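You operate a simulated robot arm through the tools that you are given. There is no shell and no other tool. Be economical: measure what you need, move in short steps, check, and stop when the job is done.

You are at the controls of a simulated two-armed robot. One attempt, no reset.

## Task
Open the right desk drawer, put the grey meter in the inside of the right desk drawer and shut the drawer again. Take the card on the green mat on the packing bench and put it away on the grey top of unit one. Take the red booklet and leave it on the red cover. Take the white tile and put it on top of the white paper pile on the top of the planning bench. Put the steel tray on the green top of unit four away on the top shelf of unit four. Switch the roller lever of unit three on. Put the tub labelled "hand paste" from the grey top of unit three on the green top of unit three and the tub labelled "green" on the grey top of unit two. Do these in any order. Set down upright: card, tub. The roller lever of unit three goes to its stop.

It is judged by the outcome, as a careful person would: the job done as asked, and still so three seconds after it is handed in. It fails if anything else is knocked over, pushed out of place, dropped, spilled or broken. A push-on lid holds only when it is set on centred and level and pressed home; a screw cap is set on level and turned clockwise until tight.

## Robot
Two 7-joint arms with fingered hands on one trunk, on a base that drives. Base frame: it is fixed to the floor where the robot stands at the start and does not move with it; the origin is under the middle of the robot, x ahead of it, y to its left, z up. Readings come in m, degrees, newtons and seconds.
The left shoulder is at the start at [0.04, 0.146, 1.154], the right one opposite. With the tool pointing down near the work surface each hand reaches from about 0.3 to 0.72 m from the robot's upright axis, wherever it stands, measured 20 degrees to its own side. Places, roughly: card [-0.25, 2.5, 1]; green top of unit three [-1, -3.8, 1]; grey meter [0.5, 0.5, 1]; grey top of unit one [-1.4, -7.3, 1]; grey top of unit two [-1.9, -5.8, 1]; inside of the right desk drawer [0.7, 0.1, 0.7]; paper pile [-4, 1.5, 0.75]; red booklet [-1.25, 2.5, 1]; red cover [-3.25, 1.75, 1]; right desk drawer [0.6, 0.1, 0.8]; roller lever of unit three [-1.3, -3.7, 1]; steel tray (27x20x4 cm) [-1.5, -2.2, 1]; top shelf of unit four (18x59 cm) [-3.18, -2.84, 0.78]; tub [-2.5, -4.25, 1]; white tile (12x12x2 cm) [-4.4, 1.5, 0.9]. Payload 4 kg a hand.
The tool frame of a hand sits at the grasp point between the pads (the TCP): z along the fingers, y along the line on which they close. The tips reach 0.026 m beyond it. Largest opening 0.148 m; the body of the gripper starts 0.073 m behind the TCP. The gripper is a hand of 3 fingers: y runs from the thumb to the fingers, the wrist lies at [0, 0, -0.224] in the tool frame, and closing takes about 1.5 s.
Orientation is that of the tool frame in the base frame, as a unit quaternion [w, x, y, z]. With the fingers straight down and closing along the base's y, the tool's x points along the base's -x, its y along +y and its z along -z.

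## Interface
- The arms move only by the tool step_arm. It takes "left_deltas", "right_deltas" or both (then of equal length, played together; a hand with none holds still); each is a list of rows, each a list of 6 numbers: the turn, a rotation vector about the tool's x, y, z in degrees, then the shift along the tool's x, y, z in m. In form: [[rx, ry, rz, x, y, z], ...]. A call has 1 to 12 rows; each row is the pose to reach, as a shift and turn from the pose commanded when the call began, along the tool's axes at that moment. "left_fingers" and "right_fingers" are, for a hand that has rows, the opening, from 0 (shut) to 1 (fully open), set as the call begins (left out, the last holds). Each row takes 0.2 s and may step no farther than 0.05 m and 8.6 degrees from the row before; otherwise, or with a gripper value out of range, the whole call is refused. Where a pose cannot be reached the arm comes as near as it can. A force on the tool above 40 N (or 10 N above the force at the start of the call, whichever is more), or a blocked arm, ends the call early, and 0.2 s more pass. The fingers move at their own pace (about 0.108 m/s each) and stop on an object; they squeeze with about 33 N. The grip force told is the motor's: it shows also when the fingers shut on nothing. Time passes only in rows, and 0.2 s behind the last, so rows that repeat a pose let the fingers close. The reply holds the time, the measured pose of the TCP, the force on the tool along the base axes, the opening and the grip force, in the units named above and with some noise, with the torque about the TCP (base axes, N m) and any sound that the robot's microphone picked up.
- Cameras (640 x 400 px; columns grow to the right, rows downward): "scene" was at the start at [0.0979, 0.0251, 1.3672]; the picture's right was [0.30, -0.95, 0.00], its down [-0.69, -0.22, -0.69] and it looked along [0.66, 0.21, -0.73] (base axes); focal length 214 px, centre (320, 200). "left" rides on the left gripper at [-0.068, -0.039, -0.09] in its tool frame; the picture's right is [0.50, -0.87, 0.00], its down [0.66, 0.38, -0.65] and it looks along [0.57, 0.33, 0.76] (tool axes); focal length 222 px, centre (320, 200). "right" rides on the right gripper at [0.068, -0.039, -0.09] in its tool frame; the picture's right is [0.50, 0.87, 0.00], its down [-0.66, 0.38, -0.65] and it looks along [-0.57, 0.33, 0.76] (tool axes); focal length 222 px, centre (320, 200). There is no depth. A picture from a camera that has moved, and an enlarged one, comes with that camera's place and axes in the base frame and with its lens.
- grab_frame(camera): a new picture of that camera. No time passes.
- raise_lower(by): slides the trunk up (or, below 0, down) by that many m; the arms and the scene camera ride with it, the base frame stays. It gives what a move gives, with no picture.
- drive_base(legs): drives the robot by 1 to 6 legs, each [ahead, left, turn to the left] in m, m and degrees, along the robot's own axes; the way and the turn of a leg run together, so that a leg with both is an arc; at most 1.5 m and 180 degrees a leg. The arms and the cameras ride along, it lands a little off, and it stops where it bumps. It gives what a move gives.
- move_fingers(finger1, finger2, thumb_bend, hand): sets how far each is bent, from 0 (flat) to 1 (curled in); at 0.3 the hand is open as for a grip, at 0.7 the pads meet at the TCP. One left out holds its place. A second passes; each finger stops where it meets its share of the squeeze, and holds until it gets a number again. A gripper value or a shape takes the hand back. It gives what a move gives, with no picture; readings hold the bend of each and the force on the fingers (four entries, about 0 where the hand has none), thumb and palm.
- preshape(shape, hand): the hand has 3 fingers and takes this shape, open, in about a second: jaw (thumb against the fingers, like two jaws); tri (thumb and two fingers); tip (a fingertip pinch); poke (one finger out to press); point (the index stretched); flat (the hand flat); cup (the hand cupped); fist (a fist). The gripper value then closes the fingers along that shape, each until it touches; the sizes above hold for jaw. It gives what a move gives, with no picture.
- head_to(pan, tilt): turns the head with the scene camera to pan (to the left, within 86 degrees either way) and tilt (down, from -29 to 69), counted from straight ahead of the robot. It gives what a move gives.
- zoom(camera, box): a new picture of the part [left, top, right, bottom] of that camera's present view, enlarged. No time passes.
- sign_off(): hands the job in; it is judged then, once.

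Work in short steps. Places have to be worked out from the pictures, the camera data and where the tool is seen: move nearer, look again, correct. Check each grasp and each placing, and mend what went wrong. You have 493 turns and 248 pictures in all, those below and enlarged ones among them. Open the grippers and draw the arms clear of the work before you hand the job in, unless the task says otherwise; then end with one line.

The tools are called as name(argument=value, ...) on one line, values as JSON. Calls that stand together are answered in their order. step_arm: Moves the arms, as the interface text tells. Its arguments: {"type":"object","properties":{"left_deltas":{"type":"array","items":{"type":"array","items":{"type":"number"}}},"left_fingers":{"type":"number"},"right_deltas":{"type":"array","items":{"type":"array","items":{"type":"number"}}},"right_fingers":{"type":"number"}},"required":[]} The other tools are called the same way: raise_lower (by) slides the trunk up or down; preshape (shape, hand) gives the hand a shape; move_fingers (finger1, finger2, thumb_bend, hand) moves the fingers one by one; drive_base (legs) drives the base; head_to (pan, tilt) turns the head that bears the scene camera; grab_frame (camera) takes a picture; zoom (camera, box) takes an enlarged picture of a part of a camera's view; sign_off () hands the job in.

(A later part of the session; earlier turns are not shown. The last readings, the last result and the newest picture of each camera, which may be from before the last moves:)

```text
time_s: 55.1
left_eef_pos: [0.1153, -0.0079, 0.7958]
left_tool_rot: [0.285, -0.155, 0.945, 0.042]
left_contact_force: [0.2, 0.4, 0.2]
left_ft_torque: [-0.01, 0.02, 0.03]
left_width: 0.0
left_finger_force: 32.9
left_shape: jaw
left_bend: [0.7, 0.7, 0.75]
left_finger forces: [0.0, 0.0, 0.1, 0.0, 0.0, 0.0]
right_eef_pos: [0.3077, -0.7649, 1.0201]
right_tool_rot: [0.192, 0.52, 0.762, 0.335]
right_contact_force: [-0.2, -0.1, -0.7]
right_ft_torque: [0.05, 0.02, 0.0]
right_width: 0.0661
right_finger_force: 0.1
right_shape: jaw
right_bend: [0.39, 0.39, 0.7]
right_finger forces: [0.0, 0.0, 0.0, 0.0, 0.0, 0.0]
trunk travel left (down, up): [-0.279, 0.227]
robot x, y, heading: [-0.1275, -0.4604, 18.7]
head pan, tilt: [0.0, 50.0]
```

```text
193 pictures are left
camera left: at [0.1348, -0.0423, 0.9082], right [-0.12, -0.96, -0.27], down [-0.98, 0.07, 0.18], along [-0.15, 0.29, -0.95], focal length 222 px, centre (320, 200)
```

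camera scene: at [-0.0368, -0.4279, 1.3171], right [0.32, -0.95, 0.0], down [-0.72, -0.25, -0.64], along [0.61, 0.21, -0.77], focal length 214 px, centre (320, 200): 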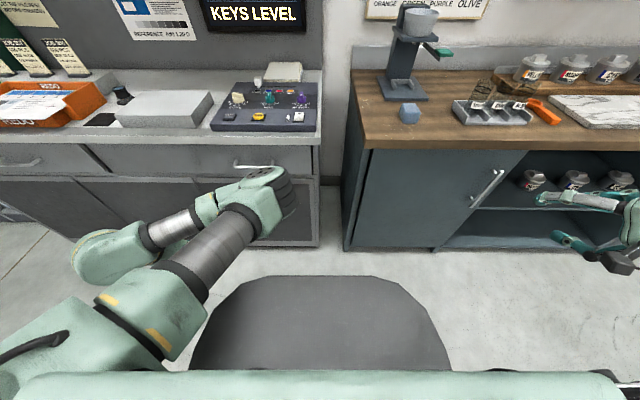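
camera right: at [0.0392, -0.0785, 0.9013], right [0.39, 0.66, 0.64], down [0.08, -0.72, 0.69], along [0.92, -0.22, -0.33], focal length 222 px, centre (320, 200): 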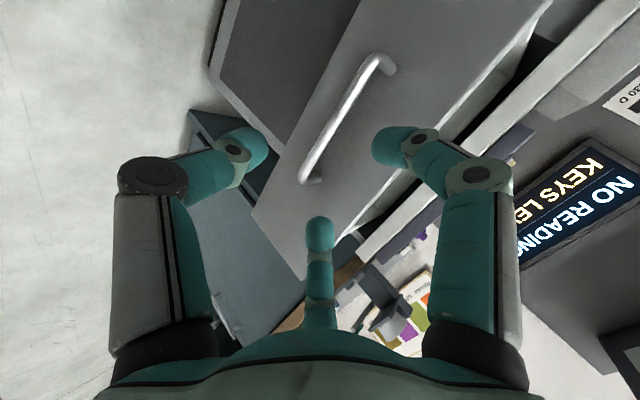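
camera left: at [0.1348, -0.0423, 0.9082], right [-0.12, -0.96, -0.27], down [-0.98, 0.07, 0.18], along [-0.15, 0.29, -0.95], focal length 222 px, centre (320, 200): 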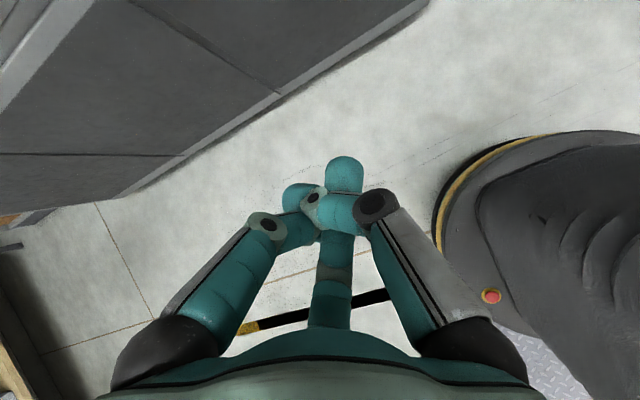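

The drawer is shut with the meter inside. I bring both arms back to a neutral pointing-down pose, first undoing the tilts.

step_arm(left_deltas=[[0, 8, 0, -0.024, 0, -0.037], [0, 16, 0, -0.048, 0, -0.074], [0, 24, 0, -0.072, 0, -0.11], [0, 32, 0, -0.096, 0, -0.147], [0, 33, 0, -0.12, 0, -0.184], [0, 33, 0, -0.144, 0, -0.22], [0, 33, 0, -0.168, 0, -0.257], [0, 33, 0, -0.19, 0, -0.294]], right_deltas=[[8, 0, 0, 0.01, 0.01, -0.01], [16, 0, 0, 0.02, 0.02, -0.02], [24, 0, 0, 0.03, 0.03, -0.03], [32, 0, 0, 0.04, 0.04, -0.04], [40, 0, 0, 0.06, 0.05, -0.05], [45, 0, 0, 0.08, 0.06, -0.06], [45, 0, 0, 0.1, 0.07, -0.07], [45, 0, 0, 0.12, 0.08, -0.08]], left_fingers=1, right_fingers=1)

step_arm(right_deltas=[[0, 0, -8.2, 0.01, 0, 0], [0, 0, -16.4, 0.02, 0, 0], [0, 0, -24.6, 0.03, 0, 0], [0, 0, -32.8, 0.04, 0, 0], [0, 0, -41, 0.05, 0, 0], [0, 0, -49.2, 0.06, 0, 0], [0, 0, -57.4, 0.07, 0, 0], [0, 0, -65.6, 0.08, 0, 0], [0, 0, -73.8, 0.09, 0, 0], [0, 0, -82, 0.1, 0, 0], [0, 0, -90, 0.1, 0, 0]])

```text
time_s: 56.8
left_eef_pos: [0.0975, 0.0061, 1.0685]
left_tool_rot: [-0.06, -0.184, 0.981, -0.031]
left_contact_force: [-0.5, 0.5, 0.0]
left_ft_torque: [0.05, -0.07, 0.01]
left_width: 0.1479
left_finger_force: 0.1
left_shape: jaw
left_bend: [0.3, 0.3, 0.3]
left_finger forces: [0.0, 0.0, 0.0, 0.0, 0.0, 0.1]
right_eef_pos: [0.2669, -0.6714, 1.0759]
right_tool_rot: [-0.083, 0.553, 0.827, -0.061]
right_contact_force: [-0.5, -0.4, 0.3]
right_ft_torque: [-0.01, 0.0, 0.02]
right_width: 0.1479
right_finger_force: 0.1
right_shape: jaw
right_bend: [0.3, 0.3, 0.3]
right_finger forces: [0.0, 0.1, 0.0, 0.0, 0.0, 0.0]
right hand out of reach, approached as far as the arm can: row 3, 4
trunk travel left (down, up): [-0.279, 0.227]
robot x, y, heading: [-0.1315, -0.4614, 19.2]
head pan, tilt: [0.0, 50.0]
stopped in row 8 (left hand): the arm was blocked; the commanded pose is now the measured one
```

```text
time_s: 59.2
left_eef_pos: [0.0997, 0.0062, 1.0685]
left_tool_rot: [-0.06, -0.184, 0.981, -0.03]
left_contact_force: [-0.2, -0.3, 0.1]
left_ft_torque: [0.01, -0.04, -0.01]
left_width: 0.1481
left_finger_force: 0.0
left_shape: jaw
left_bend: [0.3, 0.3, 0.3]
left_finger forces: [0.1, 0.0, 0.0, 0.1, 0.1, 0.1]
right_eef_pos: [0.2308, -0.5797, 1.0841]
right_tool_rot: [-0.102, -0.196, 0.975, 0.016]
right_contact_force: [0.4, 0.3, 0.6]
right_ft_torque: [-0.01, -0.03, 0.0]
right_width: 0.1481
right_finger_force: 0.0
right_shape: jaw
right_bend: [0.3, 0.3, 0.3]
right_finger forces: [0.0, 0.0, 0.0, 0.0, 0.0, 0.0]
trunk travel left (down, up): [-0.279, 0.227]
robot x, y, heading: [-0.131, -0.4614, 18.8]
head pan, tilt: [0.0, 50.0]
```

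Both hands have small residual tilts. I correct them and move both to comfortable ready poses.

step_arm(left_deltas=[[-1, -3, 1, -0.017, 0.02, -0.027], [-2, -6, 2, -0.034, 0.04, -0.055], [-2.5, -7.3, 2.3, -0.05, 0.06, -0.08], [-2.5, -7.3, 2.3, -0.068, 0.08, -0.11]], right_deltas=[[1, -4, 1.5, -0.025, -0.018, -0.025], [2, -8, 3, -0.05, -0.035, -0.05], [3.3, -11.4, 4.4, -0.075, -0.05, -0.075], [3.3, -11.4, 4.4, -0.1, -0.07, -0.1]])

raise_lower(by=0.046)

```text
time_s: 60.2
left_eef_pos: [0.1472, 0.1148, 1.1655]
left_tool_rot: [-0.002, -0.162, 0.987, 0.003]
left_contact_force: [0.1, 1.0, -0.3]
left_ft_torque: [0.01, 0.0, -0.01]
left_width: 0.148
left_finger_force: 0.1
left_shape: jaw
left_bend: [0.3, 0.3, 0.3]
left_finger forces: [0.0, 0.0, 0.2, 0.1, 0.0, 0.0]
right_eef_pos: [0.3686, -0.602, 1.1575]
right_tool_rot: [0.0, -0.156, 0.988, 0.002]
right_contact_force: [0.6, 0.1, 0.6]
right_ft_torque: [0.0, 0.04, 0.02]
right_width: 0.1481
right_finger_force: 0.2
right_shape: jaw
right_bend: [0.3, 0.3, 0.3]
right_finger forces: [0.0, 0.0, 0.0, 0.1, 0.0, 0.0]
trunk travel left (down, up): [-0.279, 0.227]
robot x, y, heading: [-0.1278, -0.4602, 18.9]
head pan, tilt: [0.0, 50.0]
```

```text
time_s: 61.1
left_eef_pos: [0.1461, 0.1116, 1.2123]
left_tool_rot: [-0.002, -0.163, 0.987, 0.005]
left_contact_force: [0.5, 0.4, 0.9]
left_ft_torque: [0.01, -0.02, 0.01]
left_width: 0.148
left_finger_force: 0.0
left_shape: jaw
left_bend: [0.3, 0.3, 0.3]
left_finger forces: [0.1, 0.1, 0.0, 0.1, 0.0, 0.0]
right_eef_pos: [0.3666, -0.6047, 1.2032]
right_tool_rot: [0.0, -0.156, 0.988, 0.004]
right_contact_force: [0.7, 1.0, -0.4]
right_ft_torque: [0.02, 0.02, -0.02]
right_width: 0.148
right_finger_force: 0.1
right_shape: jaw
right_bend: [0.3, 0.3, 0.3]
right_finger forces: [0.0, 0.0, 0.0, 0.1, 0.0, 0.1]
trunk travel left (down, up): [-0.325, 0.181]
robot x, y, heading: [-0.1318, -0.4571, 19.0]
head pan, tilt: [0.0, 50.0]
```

Arms ready. I back away from the desk, turn toward the packing bench (north, +y) and look.

drive_base(legs=[[-0.6, 0, 0], [0, 0, 71]])

head_to(pan=0, tilt=22)

grab_frame(camera="scene")

```text
time_s: 67.5
left_eef_pos: [-1.1293, -0.1928, 1.2122]
left_tool_rot: [-0.003, -0.697, 0.717, 0.002]
left_contact_force: [0.0, -0.6, 0.0]
left_ft_torque: [0.0, -0.02, -0.01]
left_width: 0.148
left_finger_force: 0.0
left_shape: jaw
left_bend: [0.3, 0.3, 0.3]
left_finger forces: [0.1, 0.0, 0.0, 0.0, 0.1, 0.0]
right_eef_pos: [-0.3795, -0.2356, 1.2024]
right_tool_rot: [-0.003, -0.691, 0.723, 0.003]
right_contact_force: [-0.2, -0.4, -0.5]
right_ft_torque: [0.01, 0.0, 0.01]
right_width: 0.148
right_finger_force: 0.1
right_shape: jaw
right_bend: [0.3, 0.3, 0.3]
right_finger forces: [0.0, 0.0, 0.0, 0.0, 0.0, 0.0]
trunk travel left (down, up): [-0.325, 0.181]
robot x, y, heading: [-0.6915, -0.6513, 88.3]
head pan, tilt: [0.0, 50.0]
```

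```text
time_s: 68.4
left_eef_pos: [-1.1281, -0.1929, 1.2124]
left_tool_rot: [-0.003, -0.696, 0.718, 0.003]
left_contact_force: [1.0, -0.9, 0.7]
left_ft_torque: [-0.01, 0.02, -0.02]
left_width: 0.1478
left_finger_force: 0.0
left_shape: jaw
left_bend: [0.3, 0.3, 0.3]
left_finger forces: [0.0, 0.0, 0.0, 0.0, 0.0, 0.1]
right_eef_pos: [-0.3794, -0.2366, 1.2029]
right_tool_rot: [-0.003, -0.691, 0.722, 0.002]
right_contact_force: [0.0, -0.9, 0.1]
right_ft_torque: [0.0, 0.0, 0.0]
right_width: 0.1478
right_finger_force: 0.1
right_shape: jaw
right_bend: [0.3, 0.3, 0.3]
right_finger forces: [0.0, 0.1, 0.0, 0.1, 0.0, 0.1]
trunk travel left (down, up): [-0.325, 0.181]
robot x, y, heading: [-0.6883, -0.6526, 88.7]
head pan, tilt: [0.0, 22.0]
```

```text
192 pictures are left
camera scene: at [-0.6849, -0.5373, 1.4048], right [1.0, -0.03, 0.0], down [-0.01, -0.38, -0.93], along [0.02, 0.93, -0.38], focal length 214 px, centre (320, 200)
```

scene: 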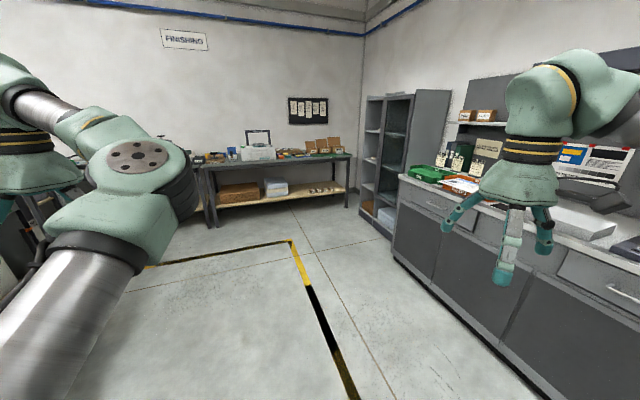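

The packing bench is at the far wall. I drive forward 1.3 m and look again.

drive_base(legs=[[1.3, -0.05, 0]])

head_to(pan=0, tilt=28)

grab_frame(camera="scene")

```text
time_s: 74.9
left_eef_pos: [-1.0819, 1.0861, 1.2128]
left_tool_rot: [0.003, 0.708, -0.706, -0.002]
left_contact_force: [-0.3, -0.5, -0.7]
left_ft_torque: [0.0, 0.02, -0.01]
left_width: 0.1478
left_finger_force: 0.0
left_shape: jaw
left_bend: [0.3, 0.3, 0.3]
left_finger forces: [0.1, 0.0, 0.1, 0.0, 0.0, 0.0]
right_eef_pos: [-0.3311, 1.0679, 1.2025]
right_tool_rot: [-0.003, -0.703, 0.711, 0.003]
right_contact_force: [-0.3, 0.2, -0.5]
right_ft_torque: [0.04, 0.01, -0.01]
right_width: 0.1476
right_finger_force: 0.1
right_shape: jaw
right_bend: [0.3, 0.3, 0.3]
right_finger forces: [0.0, 0.0, 0.0, 0.0, 0.0, 0.0]
trunk travel left (down, up): [-0.325, 0.181]
robot x, y, heading: [-0.6286, 0.641, 90.8]
head pan, tilt: [0.0, 22.0]
```

```text
time_s: 75.6
left_eef_pos: [-1.0805, 1.0869, 1.2119]
left_tool_rot: [0.003, 0.708, -0.706, -0.003]
left_contact_force: [-0.5, -0.8, 0.1]
left_ft_torque: [-0.01, 0.02, 0.0]
left_width: 0.148
left_finger_force: 0.1
left_shape: jaw
left_bend: [0.3, 0.3, 0.3]
left_finger forces: [0.0, 0.1, 0.0, 0.0, 0.1, 0.0]
right_eef_pos: [-0.3321, 1.0686, 1.2027]
right_tool_rot: [-0.002, -0.704, 0.71, 0.002]
right_contact_force: [0.5, 0.0, -0.5]
right_ft_torque: [0.02, -0.01, 0.02]
right_width: 0.1476
right_finger_force: 0.0
right_shape: jaw
right_bend: [0.3, 0.3, 0.3]
right_finger forces: [0.0, 0.0, 0.0, 0.0, 0.0, 0.0]
trunk travel left (down, up): [-0.325, 0.181]
robot x, y, heading: [-0.6278, 0.6442, 90.3]
head pan, tilt: [0.0, 28.0]
```

```text
191 pictures are left
camera scene: at [-0.6257, 0.7557, 1.3953], right [1.0, 0.01, 0.0], down [0.0, -0.47, -0.88], along [-0.01, 0.88, -0.47], focal length 214 px, centre (320, 200)
```

scene: 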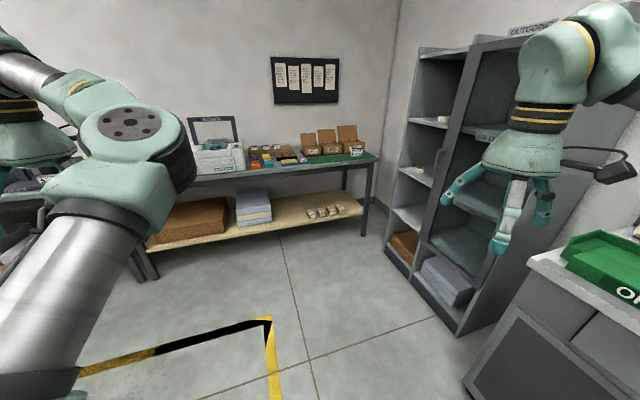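

Zoom into the bench to find the card and booklet.

zoom(camera="scene", box=[180, 110, 388, 240])

```text
3.08 times, centred on (284, 175) of scene
camera zoom: at [-0.6257, 0.7557, 1.3953], right [1.0, 0.01, 0.0], down [0.0, -0.47, -0.88], along [-0.01, 0.88, -0.47], focal length 660 px, centre (431, 277)
```

zoom: 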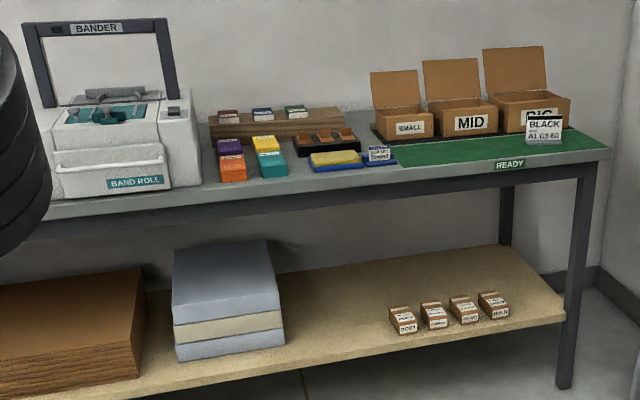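

The card ("BLACK…") stands on the green mat at roughly (−0.36, 2.34); the red booklet is on the wooden rack farther left. I drive up facing the bench (heading ≈111°).

drive_base(legs=[[0.8, -0.25, 0], [0, 0, 20.5]])

head_to(pan=-10, tilt=35)

grab_frame(camera="scene")

```text
time_s: 81.2
left_eef_pos: [-0.9675, 1.7042, 1.2119]
left_tool_rot: [0.004, 0.826, -0.564, -0.002]
left_contact_force: [0.2, 0.6, 0.5]
left_ft_torque: [0.0, 0.0, 0.03]
left_width: 0.1479
left_finger_force: 0.0
left_shape: jaw
left_bend: [0.3, 0.3, 0.3]
left_finger forces: [0.0, 0.0, 0.0, 0.0, 0.0, 0.0]
right_eef_pos: [-0.262, 1.9587, 1.2029]
right_tool_rot: [0.002, 0.823, -0.568, -0.002]
right_contact_force: [0.9, -0.2, 0.1]
right_ft_torque: [0.02, -0.01, 0.01]
right_width: 0.148
right_finger_force: 0.0
right_shape: jaw
right_bend: [0.3, 0.3, 0.3]
right_finger forces: [0.1, 0.0, 0.0, 0.0, 0.0, 0.0]
trunk travel left (down, up): [-0.325, 0.181]
robot x, y, heading: [-0.3839, 1.4535, 111.7]
head pan, tilt: [0.0, 28.0]
```

```text
time_s: 81.9
left_eef_pos: [-0.9692, 1.705, 1.212]
left_tool_rot: [0.004, 0.826, -0.563, -0.001]
left_contact_force: [-0.3, -1.2, 0.2]
left_ft_torque: [-0.02, 0.0, -0.01]
left_width: 0.1477
left_finger_force: 0.1
left_shape: jaw
left_bend: [0.3, 0.3, 0.3]
left_finger forces: [0.0, 0.0, 0.1, 0.0, 0.0, 0.0]
right_eef_pos: [-0.2617, 1.959, 1.2038]
right_tool_rot: [0.003, 0.823, -0.569, -0.003]
right_contact_force: [0.3, -0.1, 0.2]
right_ft_torque: [-0.03, 0.01, -0.02]
right_width: 0.1477
right_finger_force: 0.0
right_shape: jaw
right_bend: [0.3, 0.3, 0.3]
right_finger forces: [0.1, 0.1, 0.0, 0.0, 0.0, 0.1]
trunk travel left (down, up): [-0.325, 0.181]
robot x, y, heading: [-0.3831, 1.4551, 111.5]
head pan, tilt: [-10.0, 35.0]
```

```text
189 pictures are left
camera scene: at [-0.4079, 1.5615, 1.3843], right [0.98, 0.2, 0.0], down [0.12, -0.56, -0.82], along [-0.17, 0.8, -0.57], focal length 214 px, centre (320, 200)
```

scene: 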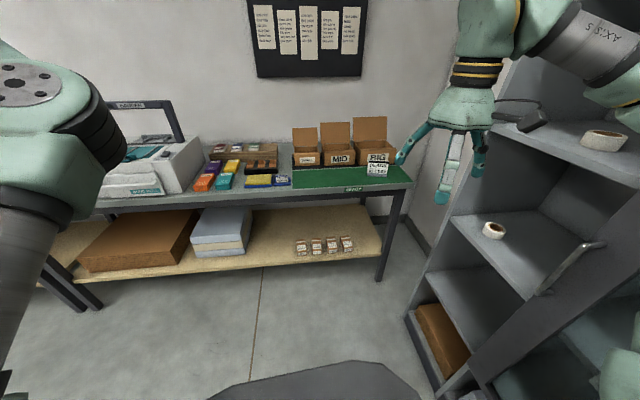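

The card triangulates to about (−0.334, 2.507, 0.92). I approach while keeping clear of the shelf on the right.

drive_base(legs=[[0.4, 0.07, 0]])

head_to(pan=-30, tilt=48)

grab_frame(camera="scene")

grab_frame(camera="right")

```text
time_s: 84.4
left_eef_pos: [-1.1806, 2.0485, 1.2132]
left_tool_rot: [0.005, 0.827, -0.562, -0.002]
left_contact_force: [-0.7, -0.1, -0.5]
left_ft_torque: [0.0, 0.0, 0.0]
left_width: 0.1477
left_finger_force: 0.1
left_shape: jaw
left_bend: [0.3, 0.3, 0.3]
left_finger forces: [0.1, 0.1, 0.0, 0.0, 0.1, 0.0]
right_eef_pos: [-0.4765, 2.3056, 1.2036]
right_tool_rot: [0.003, 0.823, -0.568, -0.002]
right_contact_force: [0.0, 0.7, 0.0]
right_ft_torque: [-0.01, -0.03, 0.0]
right_width: 0.1476
right_finger_force: 0.1
right_shape: jaw
right_bend: [0.3, 0.3, 0.3]
right_finger forces: [0.0, 0.0, 0.1, 0.0, 0.1, 0.0]
trunk travel left (down, up): [-0.325, 0.181]
robot x, y, heading: [-0.5945, 1.8052, 111.7]
head pan, tilt: [-10.0, 35.0]
```

```text
time_s: 85.2
left_eef_pos: [-1.182, 2.049, 1.2127]
left_tool_rot: [0.005, 0.827, -0.562, -0.002]
left_contact_force: [-0.1, 1.0, 0.2]
left_ft_torque: [0.0, -0.02, 0.0]
left_width: 0.1477
left_finger_force: 0.1
left_shape: jaw
left_bend: [0.3, 0.3, 0.3]
left_finger forces: [0.0, 0.1, 0.1, 0.0, 0.0, 0.1]
right_eef_pos: [-0.4777, 2.3061, 1.2031]
right_tool_rot: [0.003, 0.823, -0.568, -0.001]
right_contact_force: [-0.3, 0.1, -0.3]
right_ft_torque: [0.01, -0.01, -0.03]
right_width: 0.1479
right_finger_force: 0.0
right_shape: jaw
right_bend: [0.3, 0.3, 0.3]
right_finger forces: [0.0, 0.0, 0.1, 0.0, 0.0, 0.0]
trunk travel left (down, up): [-0.325, 0.181]
robot x, y, heading: [-0.602, 1.8063, 111.8]
head pan, tilt: [-30.0, 48.0]
```

```text
188 pictures are left
camera scene: at [-0.5921, 1.9007, 1.3653], right [0.99, -0.14, 0.0], down [-0.11, -0.74, -0.67], along [0.1, 0.66, -0.74], focal length 214 px, centre (320, 200)
```

scene: 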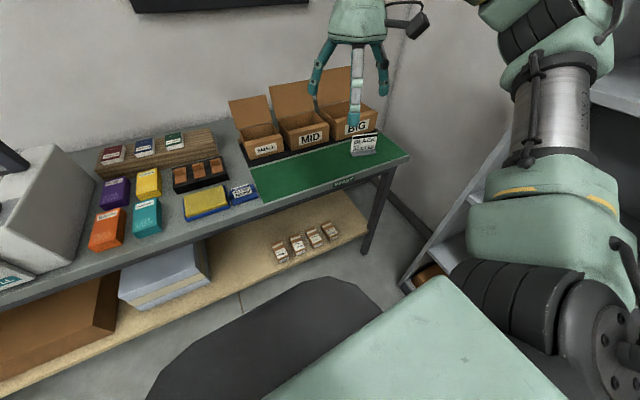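

```text
187 pictures are left
camera right: at [-0.4161, 2.2568, 1.2925], right [-0.63, -0.78, 0.01], down [-0.58, 0.48, 0.66], along [-0.51, 0.41, -0.75], focal length 222 px, centre (320, 200)
```

right: 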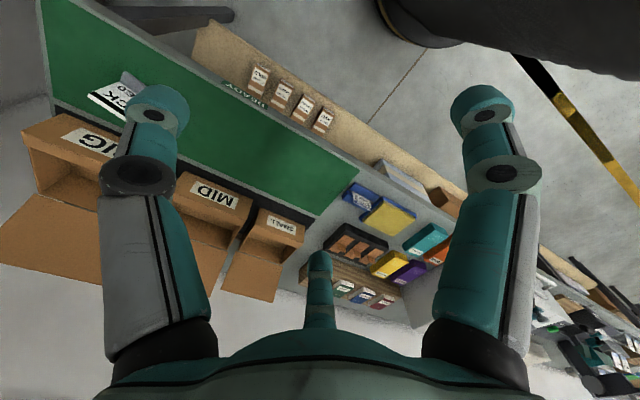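

zoom(camera="scene", box=[310, 95, 422, 165])

zoom(camera="right", box=[40, 40, 200, 140])

```text
5.71 times, centred on (366, 130) of scene
camera zoom: at [-0.5921, 1.9007, 1.3653], right [0.99, -0.14, 0.0], down [-0.11, -0.74, -0.67], along [0.1, 0.66, -0.74], focal length 1226 px, centre (57, 600)
```

zoom: 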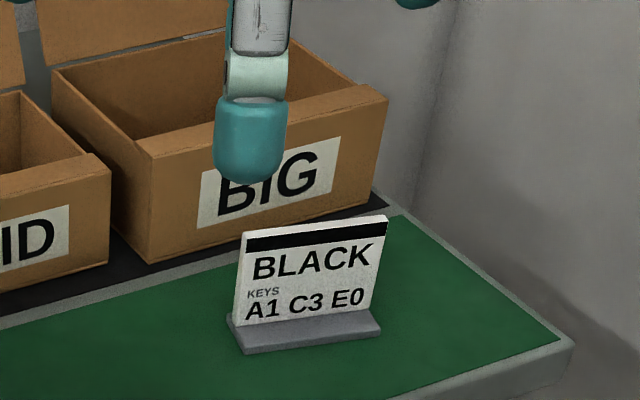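

```text
4.00 times, centred on (120, 90) of right
camera zoom: at [-0.4161, 2.2568, 1.2925], right [-0.63, -0.78, 0.01], down [-0.58, 0.48, 0.66], along [-0.51, 0.41, -0.75], focal length 888 px, centre (1120, 640)
```

zoom: 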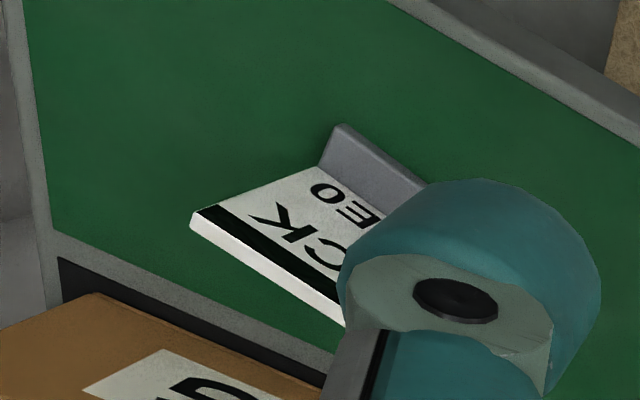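

The card is a small plate in a grey base, facing about −y, with its centre near (−0.323, 2.57). I move the base 8 cm forward and 20 cm right for reach.

drive_base(legs=[[0.07, -0.2, 0]])

step_arm(right_deltas=[[0, 0, 6, -0.03, -0.01, 0], [0, 0, 12, -0.06, -0.02, 0.03], [0, 0, 17, -0.09, -0.03, 0.06], [0, 0, 17, -0.1, -0.04, 0.09]], right_fingers=0.9)

grab_frame(camera="right")

grab_frame(camera="scene")

```text
time_s: 87.1
left_eef_pos: [-1.0302, 2.1795, 1.2103]
left_tool_rot: [0.0, 0.827, -0.562, -0.001]
left_contact_force: [-0.5, -1.0, 0.1]
left_ft_torque: [0.01, 0.01, 0.02]
left_width: 0.1479
left_finger_force: 0.0
left_shape: jaw
left_bend: [0.3, 0.3, 0.3]
left_finger forces: [0.1, 0.0, 0.0, 0.0, 0.1, 0.0]
right_eef_pos: [-0.329, 2.4365, 1.2057]
right_tool_rot: [-0.004, 0.825, -0.565, 0.001]
right_contact_force: [0.4, -0.7, 0.6]
right_ft_torque: [0.0, 0.03, -0.01]
right_width: 0.148
right_finger_force: 0.0
right_shape: jaw
right_bend: [0.3, 0.3, 0.3]
right_finger forces: [0.0, 0.0, 0.1, 0.1, 0.0, 0.0]
trunk travel left (down, up): [-0.325, 0.181]
robot x, y, heading: [-0.4385, 1.9407, 112.0]
head pan, tilt: [-30.0, 48.0]
stopped in leg 1: the robot was blocked; the commanded pose is now the measured one
```

```text
time_s: 88.1
left_eef_pos: [-1.0214, 2.1889, 1.2134]
left_tool_rot: [0.004, 0.827, -0.562, -0.001]
left_contact_force: [0.1, 0.3, -0.4]
left_ft_torque: [0.0, 0.03, -0.02]
left_width: 0.1478
left_finger_force: 0.0
left_shape: jaw
left_bend: [0.3, 0.3, 0.3]
left_finger forces: [0.0, 0.1, 0.1, 0.0, 0.0, 0.0]
right_eef_pos: [-0.3178, 2.5517, 1.1122]
right_tool_rot: [0.002, 0.731, -0.683, -0.001]
right_contact_force: [0.1, -0.5, -0.1]
right_ft_torque: [-0.01, 0.0, 0.02]
right_width: 0.1335
right_finger_force: 0.1
right_shape: jaw
right_bend: [0.25, 0.25, 0.33]
right_finger forces: [0.1, 0.1, 0.0, 0.0, 0.0, 0.0]
trunk travel left (down, up): [-0.325, 0.181]
robot x, y, heading: [-0.4353, 1.9409, 111.6]
head pan, tilt: [-30.0, 48.0]
```

```text
184 pictures are left
camera right: at [-0.2728, 2.4869, 1.2019], right [-0.83, -0.56, 0.0], down [-0.42, 0.63, 0.66], along [-0.37, 0.54, -0.76], focal length 222 px, centre (320, 200)
```

right: 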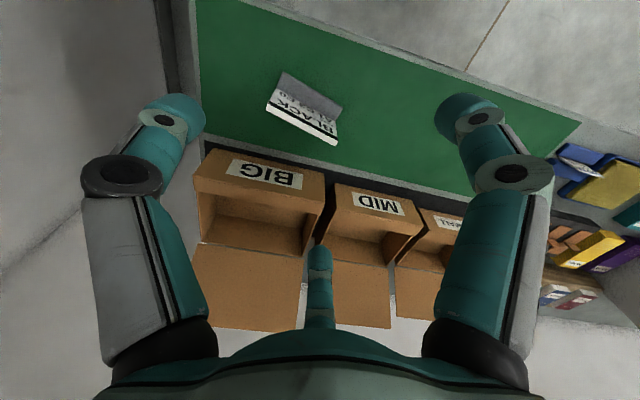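

```text
183 pictures are left
camera scene: at [-0.4312, 2.0393, 1.3652], right [0.99, -0.14, 0.0], down [-0.11, -0.74, -0.67], along [0.1, 0.66, -0.74], focal length 214 px, centre (320, 200)
```

scene: 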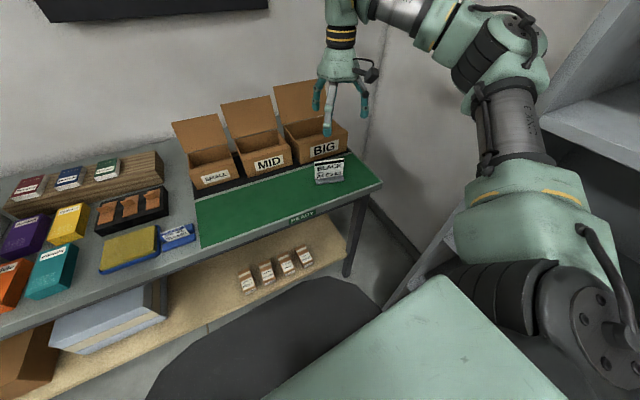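

The card centre is at (−0.317, 2.58), yaw ≈6°. I adjust and descend to just above grasp height.

step_arm(right_deltas=[[0, 0, -2, -0.013, 0, 0.03], [0, 0, -3, -0.026, 0, 0.07], [0, 0, -3, -0.026, 0, 0.11], [0, 0, -3, -0.026, 0, 0.14]])

grab_frame(camera="right")

```text
time_s: 89.1
left_eef_pos: [-1.0239, 2.1875, 1.2118]
left_tool_rot: [0.005, 0.827, -0.562, -0.001]
left_contact_force: [0.4, -0.2, -0.6]
left_ft_torque: [0.01, 0.02, 0.0]
left_width: 0.1478
left_finger_force: 0.0
left_shape: jaw
left_bend: [0.3, 0.3, 0.3]
left_finger forces: [0.1, 0.0, 0.0, 0.0, 0.1, 0.0]
right_eef_pos: [-0.3211, 2.5751, 0.972]
right_tool_rot: [0.001, 0.748, -0.664, -0.001]
right_contact_force: [0.7, -0.2, 1.0]
right_ft_torque: [-0.04, -0.01, -0.01]
right_width: 0.1335
right_finger_force: 0.0
right_shape: jaw
right_bend: [0.25, 0.25, 0.33]
right_finger forces: [0.0, 0.0, 0.0, 0.0, 0.1, 0.0]
trunk travel left (down, up): [-0.325, 0.181]
robot x, y, heading: [-0.4348, 1.9396, 111.8]
head pan, tilt: [-30.0, 48.0]
```

```text
182 pictures are left
camera right: at [-0.2736, 2.5124, 1.0626], right [-0.8, -0.6, 0.0], down [-0.45, 0.61, 0.66], along [-0.4, 0.52, -0.76], focal length 222 px, centre (320, 200)
```

right: 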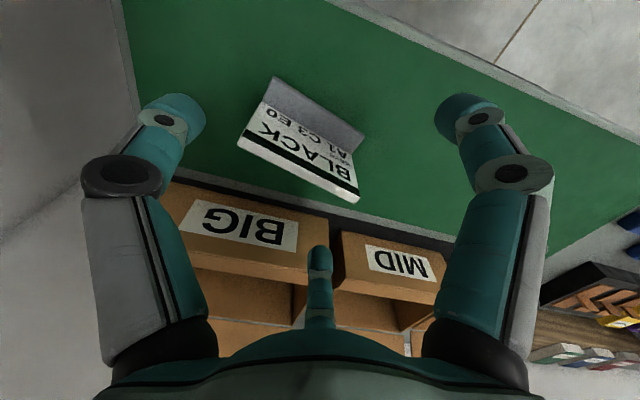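

The card is 1.3 cm to the right of centre. Correct and descend to z≈0.932, then close.

step_arm(right_deltas=[[0, 0, 0, -0.004, -0.013, 0], [0, 0, 0, -0.004, -0.013, 0.02], [0, 0, 0, -0.004, -0.013, 0.039]])

grab_frame(camera="right")

```text
time_s: 89.9
left_eef_pos: [-1.0229, 2.1884, 1.2119]
left_tool_rot: [0.004, 0.827, -0.562, -0.002]
left_contact_force: [-0.2, -0.2, 0.9]
left_ft_torque: [0.05, -0.01, 0.05]
left_width: 0.1479
left_finger_force: 0.0
left_shape: jaw
left_bend: [0.3, 0.3, 0.3]
left_finger forces: [0.0, 0.1, 0.0, 0.1, 0.0, 0.0]
right_eef_pos: [-0.3083, 2.5833, 0.9337]
right_tool_rot: [0.003, 0.749, -0.663, -0.001]
right_contact_force: [0.0, 0.1, -0.3]
right_ft_torque: [0.01, -0.02, -0.02]
right_width: 0.1335
right_finger_force: 0.1
right_shape: jaw
right_bend: [0.25, 0.25, 0.33]
right_finger forces: [0.1, 0.0, 0.1, 0.0, 0.1, 0.0]
trunk travel left (down, up): [-0.325, 0.181]
robot x, y, heading: [-0.4375, 1.9401, 111.6]
head pan, tilt: [-30.0, 48.0]
```

```text
181 pictures are left
camera right: at [-0.2603, 2.5194, 1.0234], right [-0.8, -0.6, 0.0], down [-0.45, 0.61, 0.66], along [-0.4, 0.52, -0.76], focal length 222 px, centre (320, 200)
```

right: 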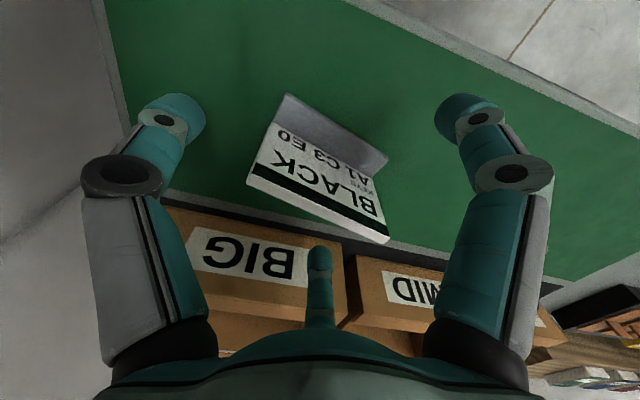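

The plate is centred between the fingers. Close.

step_arm(right_deltas=[[0, 0, 0, 0, 0, 0], [0, 0, 0, 0, 0, 0], [0, 0, 0, 0, 0, 0], [0, 0, 0, 0, 0, 0], [0, 0, 0, 0, 0, 0], [0, 0, 0, 0, 0, 0]], right_fingers=0.2)

grab_frame(camera="right")

```text
time_s: 91.3
left_eef_pos: [-1.0232, 2.1869, 1.2124]
left_tool_rot: [0.004, 0.827, -0.562, -0.002]
left_contact_force: [-0.1, 0.4, -0.2]
left_ft_torque: [0.02, 0.03, 0.04]
left_width: 0.1479
left_finger_force: 0.0
left_shape: jaw
left_bend: [0.3, 0.3, 0.3]
left_finger forces: [0.1, 0.1, 0.1, 0.0, 0.0, 0.0]
right_eef_pos: [-0.3085, 2.5821, 0.9337]
right_tool_rot: [0.001, 0.749, -0.662, -0.001]
right_contact_force: [0.6, 0.1, 0.0]
right_ft_torque: [-0.03, 0.01, 0.04]
right_width: 0.0086
right_finger_force: 32.5
right_shape: jaw
right_bend: [0.7, 0.74, 0.71]
right_finger forces: [0.1, 29.0, 0.1, 0.0, 0.0, 0.1]
trunk travel left (down, up): [-0.325, 0.181]
robot x, y, heading: [-0.436, 1.9428, 112.0]
head pan, tilt: [-30.0, 48.0]
```

```text
180 pictures are left
camera right: at [-0.2605, 2.5193, 1.0235], right [-0.8, -0.6, 0.0], down [-0.45, 0.61, 0.65], along [-0.4, 0.52, -0.76], focal length 222 px, centre (320, 200)
```

right: 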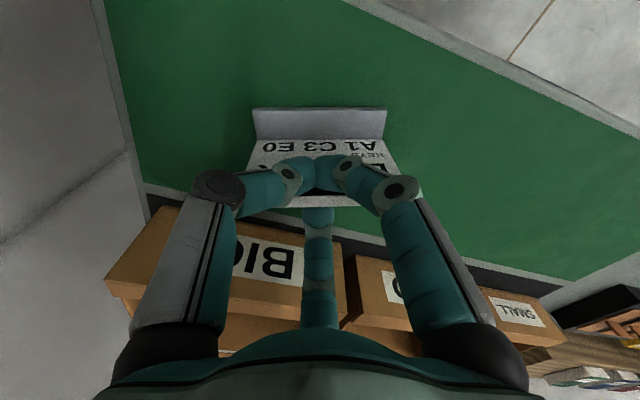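

The three digits closed around the plate, turning it about 25° and pinching it through its thickness (8.6 mm). I lift gently and check.

step_arm(right_deltas=[[0, 0, 0, 0, 0, -0.015], [0, 0, 0, 0, 0, -0.03], [0, 0, 0, 0, 0, -0.05]], right_fingers=0)

grab_frame(camera="right")

zoom(camera="scene", box=[260, 90, 420, 190])

```text
time_s: 92.1
left_eef_pos: [-1.0232, 2.1861, 1.2123]
left_tool_rot: [0.004, 0.827, -0.562, -0.002]
left_contact_force: [-0.5, 0.0, 0.0]
left_ft_torque: [0.0, -0.02, 0.01]
left_width: 0.1477
left_finger_force: 0.1
left_shape: jaw
left_bend: [0.3, 0.3, 0.3]
left_finger forces: [0.1, 0.1, 0.0, 0.0, 0.0, 0.0]
right_eef_pos: [-0.3091, 2.5837, 0.9845]
right_tool_rot: [0.001, 0.749, -0.663, -0.001]
right_contact_force: [-0.4, 0.3, -0.6]
right_ft_torque: [0.01, 0.01, -0.01]
right_width: 0.0086
right_finger_force: 32.5
right_shape: jaw
right_bend: [0.7, 0.74, 0.71]
right_finger forces: [0.0, 29.0, 0.1, 0.0, 0.0, 0.0]
trunk travel left (down, up): [-0.325, 0.181]
robot x, y, heading: [-0.4354, 1.9406, 111.5]
head pan, tilt: [-30.0, 48.0]
```

```text
179 pictures are left
camera right: at [-0.2612, 2.5199, 1.0745], right [-0.8, -0.6, 0.0], down [-0.45, 0.61, 0.65], along [-0.4, 0.52, -0.76], focal length 222 px, centre (320, 200)
```

right: 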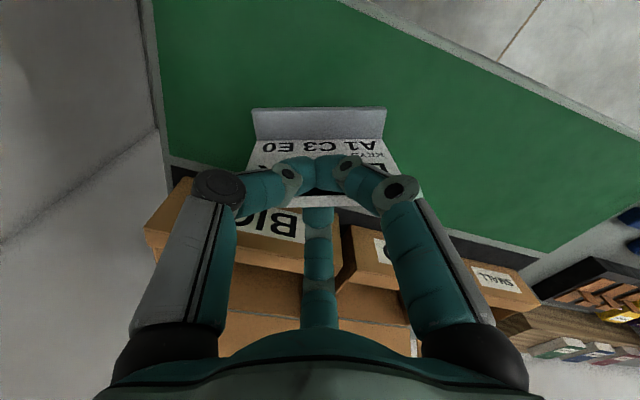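

```text
4.00 times, centred on (340, 140) of scene
camera zoom: at [-0.4329, 2.0379, 1.3653], right [0.99, -0.14, 0.0], down [-0.11, -0.74, -0.67], along [0.1, 0.66, -0.74], focal length 858 px, centre (240, 440)
```

zoom: 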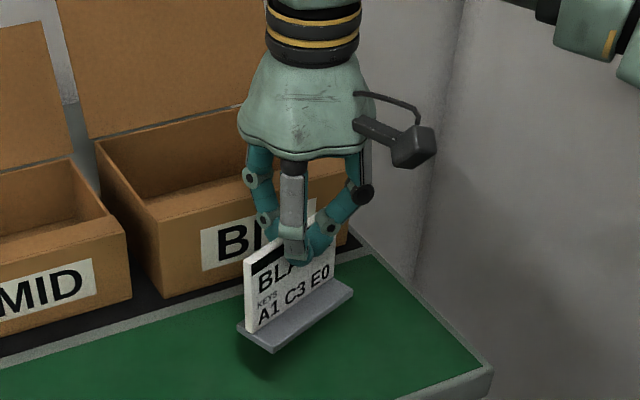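

The card is held upright and clear of the mat. I raise and retract it, back off a little, then look at the booklet rack to the left.

step_arm(right_deltas=[[0, 0, 0, 0.0, 0, -0.04], [0, 0, 0, 0.0, 0, -0.08], [0, 0, 0, 0.02, 0.0, -0.12], [0, 0, 0, 0.05, 0.02, -0.15], [0, 0, -6, 0.08, 0.04, -0.18], [0, 0, -12, 0.11, 0.06, -0.2], [0, 0, -16, 0.14, 0.08, -0.2]])

drive_base(legs=[[-0.1, 0, 0], [0, 0.55, 0]])

head_to(pan=10, tilt=45)

grab_frame(camera="scene")

```text
time_s: 93.7
left_eef_pos: [-1.0242, 2.1861, 1.2118]
left_tool_rot: [0.003, 0.827, -0.563, 0.0]
left_contact_force: [-0.4, -0.1, -0.5]
left_ft_torque: [0.0, 0.0, -0.02]
left_width: 0.1479
left_finger_force: 0.1
left_shape: jaw
left_bend: [0.3, 0.3, 0.3]
left_finger forces: [0.0, 0.0, 0.0, 0.0, 0.0, 0.0]
right_eef_pos: [-0.3701, 2.4315, 1.1848]
right_tool_rot: [0.002, 0.834, -0.552, -0.001]
right_contact_force: [0.2, 0.1, -0.1]
right_ft_torque: [-0.01, -0.02, -0.01]
right_width: 0.0086
right_finger_force: 33.3
right_shape: jaw
right_bend: [0.7, 0.74, 0.71]
right_finger forces: [0.0, 29.0, 0.0, 0.0, 0.0, 0.0]
trunk travel left (down, up): [-0.325, 0.181]
robot x, y, heading: [-0.4365, 1.9395, 111.6]
head pan, tilt: [-30.0, 48.0]
```

```text
time_s: 97.6
left_eef_pos: [-1.4967, 1.8923, 1.2134]
left_tool_rot: [0.004, 0.826, -0.564, -0.002]
left_contact_force: [-0.5, 0.2, 0.9]
left_ft_torque: [0.03, -0.03, 0.01]
left_width: 0.1481
left_finger_force: 0.1
left_shape: jaw
left_bend: [0.3, 0.3, 0.3]
left_finger forces: [0.1, 0.0, 0.1, 0.0, 0.0, 0.0]
right_eef_pos: [-0.8417, 2.1359, 1.1835]
right_tool_rot: [0.002, 0.833, -0.554, -0.001]
right_contact_force: [-0.1, -0.5, -1.3]
right_ft_torque: [-0.01, -0.01, 0.03]
right_width: 0.0085
right_finger_force: 33.0
right_shape: jaw
right_bend: [0.7, 0.74, 0.71]
right_finger forces: [0.0, 29.0, 0.0, 0.0, 0.0, 0.0]
trunk travel left (down, up): [-0.325, 0.181]
robot x, y, heading: [-0.9134, 1.6395, 111.7]
head pan, tilt: [-30.0, 48.0]
```

```text
time_s: 98.7
left_eef_pos: [-1.4969, 1.8912, 1.2125]
left_tool_rot: [0.004, 0.826, -0.564, -0.002]
left_contact_force: [-0.1, -0.2, -0.2]
left_ft_torque: [0.0, 0.02, -0.04]
left_width: 0.1481
left_finger_force: 0.0
left_shape: jaw
left_bend: [0.3, 0.3, 0.3]
left_finger forces: [0.0, 0.0, 0.0, 0.1, 0.0, 0.0]
right_eef_pos: [-0.8424, 2.1354, 1.1848]
right_tool_rot: [0.001, 0.833, -0.553, -0.002]
right_contact_force: [0.9, 0.3, -0.6]
right_ft_torque: [0.01, -0.01, 0.01]
right_width: 0.0086
right_finger_force: 32.9
right_shape: jaw
right_bend: [0.7, 0.74, 0.71]
right_finger forces: [0.0, 29.0, 0.1, 0.0, 0.1, 0.0]
trunk travel left (down, up): [-0.325, 0.181]
robot x, y, heading: [-0.9124, 1.6403, 111.8]
head pan, tilt: [10.0, 45.0]
```

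```text
177 pictures are left
camera scene: at [-0.9611, 1.7319, 1.3695], right [0.85, 0.52, 0.0], down [0.37, -0.6, -0.71], along [-0.37, 0.6, -0.71], focal length 214 px, centre (320, 200)
```

scene: 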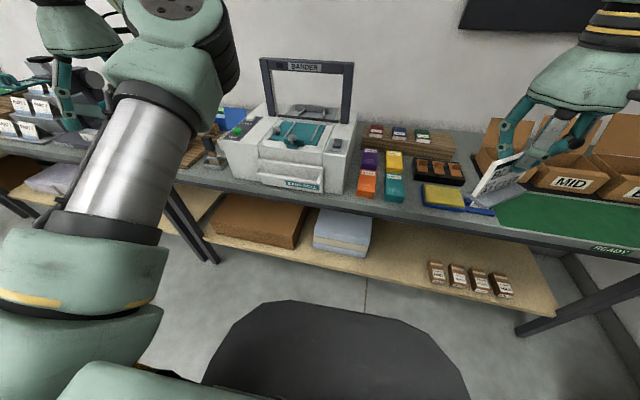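

zoom(camera="scene", box=[330, 110, 490, 210])

```text
4.00 times, centred on (410, 160) of scene
camera zoom: at [-0.9611, 1.7319, 1.3695], right [0.85, 0.52, 0.0], down [0.37, -0.6, -0.71], along [-0.37, 0.6, -0.71], focal length 858 px, centre (-40, 360)
```

zoom: 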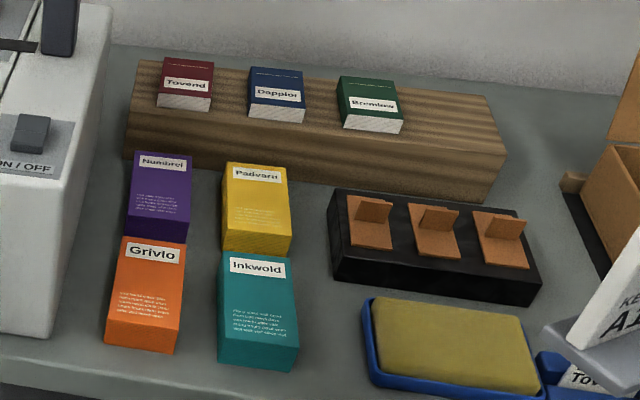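

The red booklet ("Tovand") lies on the wooden block at about (−1.19, 2.52). I drive closer and right so the left hand can reach.

drive_base(legs=[[0, -0.2, 0], [0.2, 0, 0]])

grab_frame(camera="scene")

grab_frame(camera="left")

```text
time_s: 101.5
left_eef_pos: [-1.3842, 2.1504, 1.2141]
left_tool_rot: [0.004, 0.826, -0.563, -0.002]
left_contact_force: [-0.4, -0.6, 0.6]
left_ft_torque: [-0.02, 0.03, 0.0]
left_width: 0.1478
left_finger_force: 0.0
left_shape: jaw
left_bend: [0.3, 0.3, 0.3]
left_finger forces: [0.0, 0.1, 0.0, 0.0, 0.0, 0.1]
right_eef_pos: [-0.7294, 2.3945, 1.186]
right_tool_rot: [0.001, 0.833, -0.554, -0.002]
right_contact_force: [-1.2, 0.4, -0.5]
right_ft_torque: [0.0, 0.03, 0.04]
right_width: 0.0085
right_finger_force: 33.3
right_shape: jaw
right_bend: [0.7, 0.74, 0.71]
right_finger forces: [0.0, 29.0, 0.1, 0.1, 0.0, 0.0]
trunk travel left (down, up): [-0.325, 0.181]
robot x, y, heading: [-0.8024, 1.9026, 111.6]
head pan, tilt: [10.0, 45.0]
```

```text
175 pictures are left
camera scene: at [-0.8483, 1.9905, 1.3696], right [0.85, 0.52, 0.0], down [0.37, -0.6, -0.71], along [-0.37, 0.6, -0.71], focal length 214 px, centre (320, 200)
```

scene: 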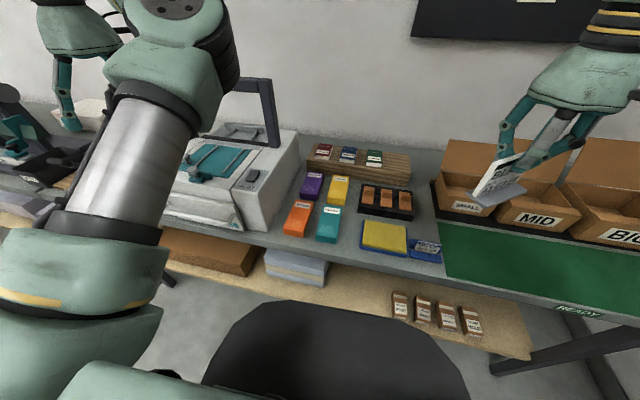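

```text
174 pictures are left
camera left: at [-1.3708, 2.2274, 1.3022], right [0.99, -0.15, -0.01], down [-0.11, -0.75, 0.66], along [-0.1, -0.65, -0.75], focal length 222 px, centre (320, 200)
```

left: 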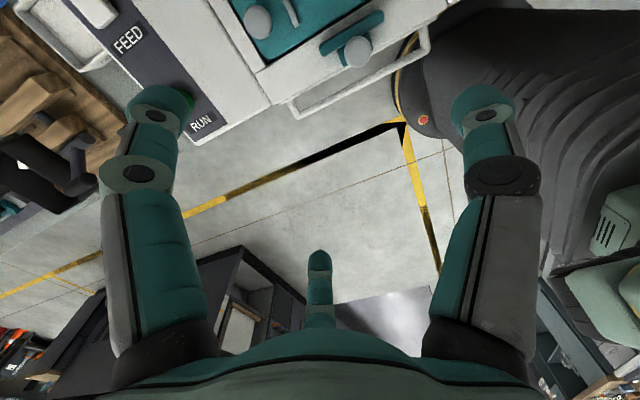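

The booklet triangulates to (−1.204, 2.58, 0.93). I drive 9 cm closer, then swing the left hand right and forward at height.

drive_base(legs=[[0.09, 0, 0]])

step_arm(left_deltas=[[0, 0, 0, 0, -0.045, 0], [0, 0, 0, 0, -0.09, 0], [0, 0, 0, 0, -0.135, 0], [0, 0, 0, 0, -0.18, 0], [0, 0, 0, -0.01, -0.22, 0], [0, 0, 0, -0.04, -0.26, 0.0], [0, 0, 0, -0.07, -0.295, 0.0], [0, 0, 0, -0.11, -0.315, 0.0], [0, 0, 0, -0.155, -0.32, 0.02], [0, 0, 0, -0.2, -0.32, 0.04], [0, 0, 0, -0.24, -0.32, 0.06]], left_fingers=0.6)

grab_frame(camera="left")

grab_frame(camera="scene")

```text
time_s: 102.6
left_eef_pos: [-1.4145, 2.2309, 1.2132]
left_tool_rot: [0.004, 0.827, -0.563, -0.003]
left_contact_force: [0.1, 0.2, 0.1]
left_ft_torque: [0.01, 0.01, -0.04]
left_width: 0.1478
left_finger_force: 0.1
left_shape: jaw
left_bend: [0.3, 0.3, 0.3]
left_finger forces: [0.0, 0.0, 0.0, 0.0, 0.0, 0.1]
right_eef_pos: [-0.762, 2.4755, 1.1857]
right_tool_rot: [0.0, 0.833, -0.553, -0.002]
right_contact_force: [0.3, 0.1, -1.6]
right_ft_torque: [0.02, 0.01, 0.0]
right_width: 0.0088
right_finger_force: 32.8
right_shape: jaw
right_bend: [0.7, 0.74, 0.71]
right_finger forces: [0.1, 29.0, 0.0, 0.0, 0.0, 0.1]
trunk travel left (down, up): [-0.325, 0.181]
robot x, y, heading: [-0.8312, 1.9878, 111.6]
head pan, tilt: [10.0, 45.0]
```

```text
time_s: 105.0
left_eef_pos: [-1.215, 2.4975, 1.1331]
left_tool_rot: [0.003, 0.826, -0.563, -0.003]
left_contact_force: [-0.4, -0.2, -0.5]
left_ft_torque: [0.0, 0.02, -0.01]
left_width: 0.0886
left_finger_force: 0.0
left_shape: jaw
left_bend: [0.32, 0.32, 0.7]
left_finger forces: [0.1, 0.0, 0.0, 0.1, 0.0, 0.1]
left hand out of reach, approached as far as the arm can: row 3, 4, 5, 6, 7, 8, 9, 10, 11
right_eef_pos: [-0.7619, 2.4761, 1.1838]
right_tool_rot: [0.002, 0.832, -0.554, -0.002]
right_contact_force: [-0.6, -0.9, -1.3]
right_ft_torque: [-0.01, 0.0, -0.04]
right_width: 0.0083
right_finger_force: 32.8
right_shape: jaw
right_bend: [0.7, 0.74, 0.71]
right_finger forces: [0.0, 29.0, 0.0, 0.1, 0.1, 0.0]
trunk travel left (down, up): [-0.325, 0.181]
robot x, y, heading: [-0.8332, 1.9847, 111.6]
head pan, tilt: [10.0, 45.0]
```

```text
173 pictures are left
camera left: at [-1.2019, 2.5742, 1.222], right [0.99, -0.15, -0.01], down [-0.11, -0.75, 0.66], along [-0.1, -0.65, -0.75], focal length 222 px, centre (320, 200)
```

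left: 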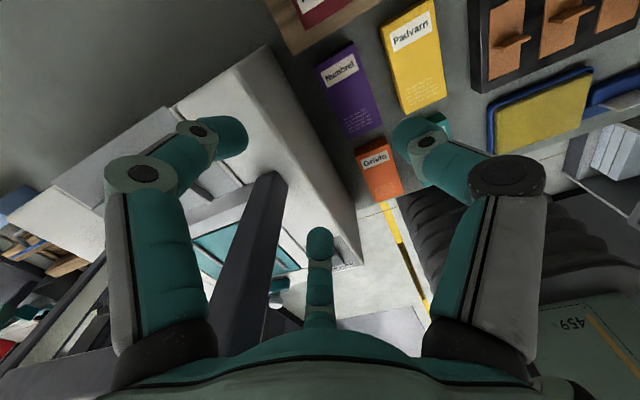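

```text
172 pictures are left
camera scene: at [-0.8809, 2.074, 1.3694], right [0.85, 0.52, 0.0], down [0.37, -0.6, -0.71], along [-0.37, 0.6, -0.71], focal length 214 px, centre (320, 200)
```

scene: 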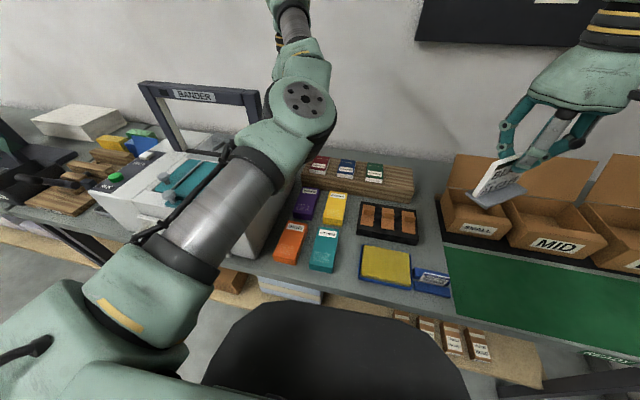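

The bander's frame upright stands just left of and behind the hand, rising to z≈1.2. I lift slightly, then move forward and away from it over the booklet.

step_arm(left_deltas=[[0, 0, 0, 0, -0.01, -0.04], [0, 0, 0, -0.04, -0.02, -0.04], [0, 0, 0, -0.085, -0.02, -0.04]])

grab_frame(camera="left")

```text
time_s: 105.8
left_eef_pos: [-1.2142, 2.4888, 1.1607]
left_tool_rot: [0.004, 0.826, -0.563, -0.001]
left_contact_force: [0.2, 0.3, -0.5]
left_ft_torque: [0.01, 0.02, 0.02]
left_width: 0.0889
left_finger_force: 0.2
left_shape: jaw
left_bend: [0.32, 0.32, 0.7]
left_finger forces: [0.0, 0.1, 0.0, 0.1, 0.0, 0.1]
left hand out of reach, approached as far as the arm can: row 1, 2, 3
right_eef_pos: [-0.761, 2.4781, 1.184]
right_tool_rot: [0.001, 0.833, -0.553, -0.002]
right_contact_force: [-0.4, 1.0, -0.7]
right_ft_torque: [-0.01, 0.0, 0.02]
right_width: 0.0087
right_finger_force: 33.5
right_shape: jaw
right_bend: [0.7, 0.74, 0.71]
right_finger forces: [0.1, 29.0, 0.1, 0.1, 0.1, 0.1]
trunk travel left (down, up): [-0.325, 0.181]
robot x, y, heading: [-0.8319, 1.9855, 111.6]
head pan, tilt: [10.0, 45.0]
```

```text
171 pictures are left
camera left: at [-1.2017, 2.5666, 1.2505], right [0.99, -0.15, -0.01], down [-0.11, -0.75, 0.66], along [-0.1, -0.65, -0.75], focal length 222 px, centre (320, 200)
```

left: 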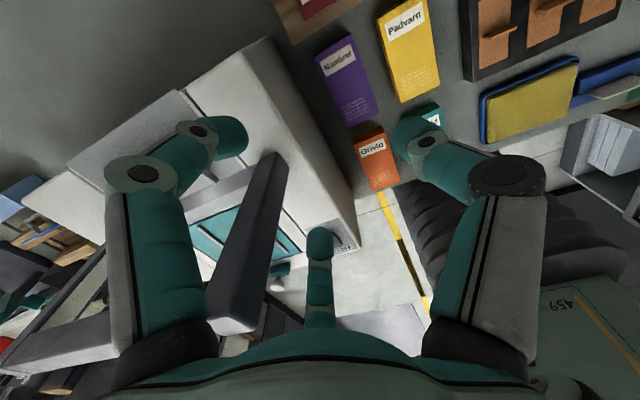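

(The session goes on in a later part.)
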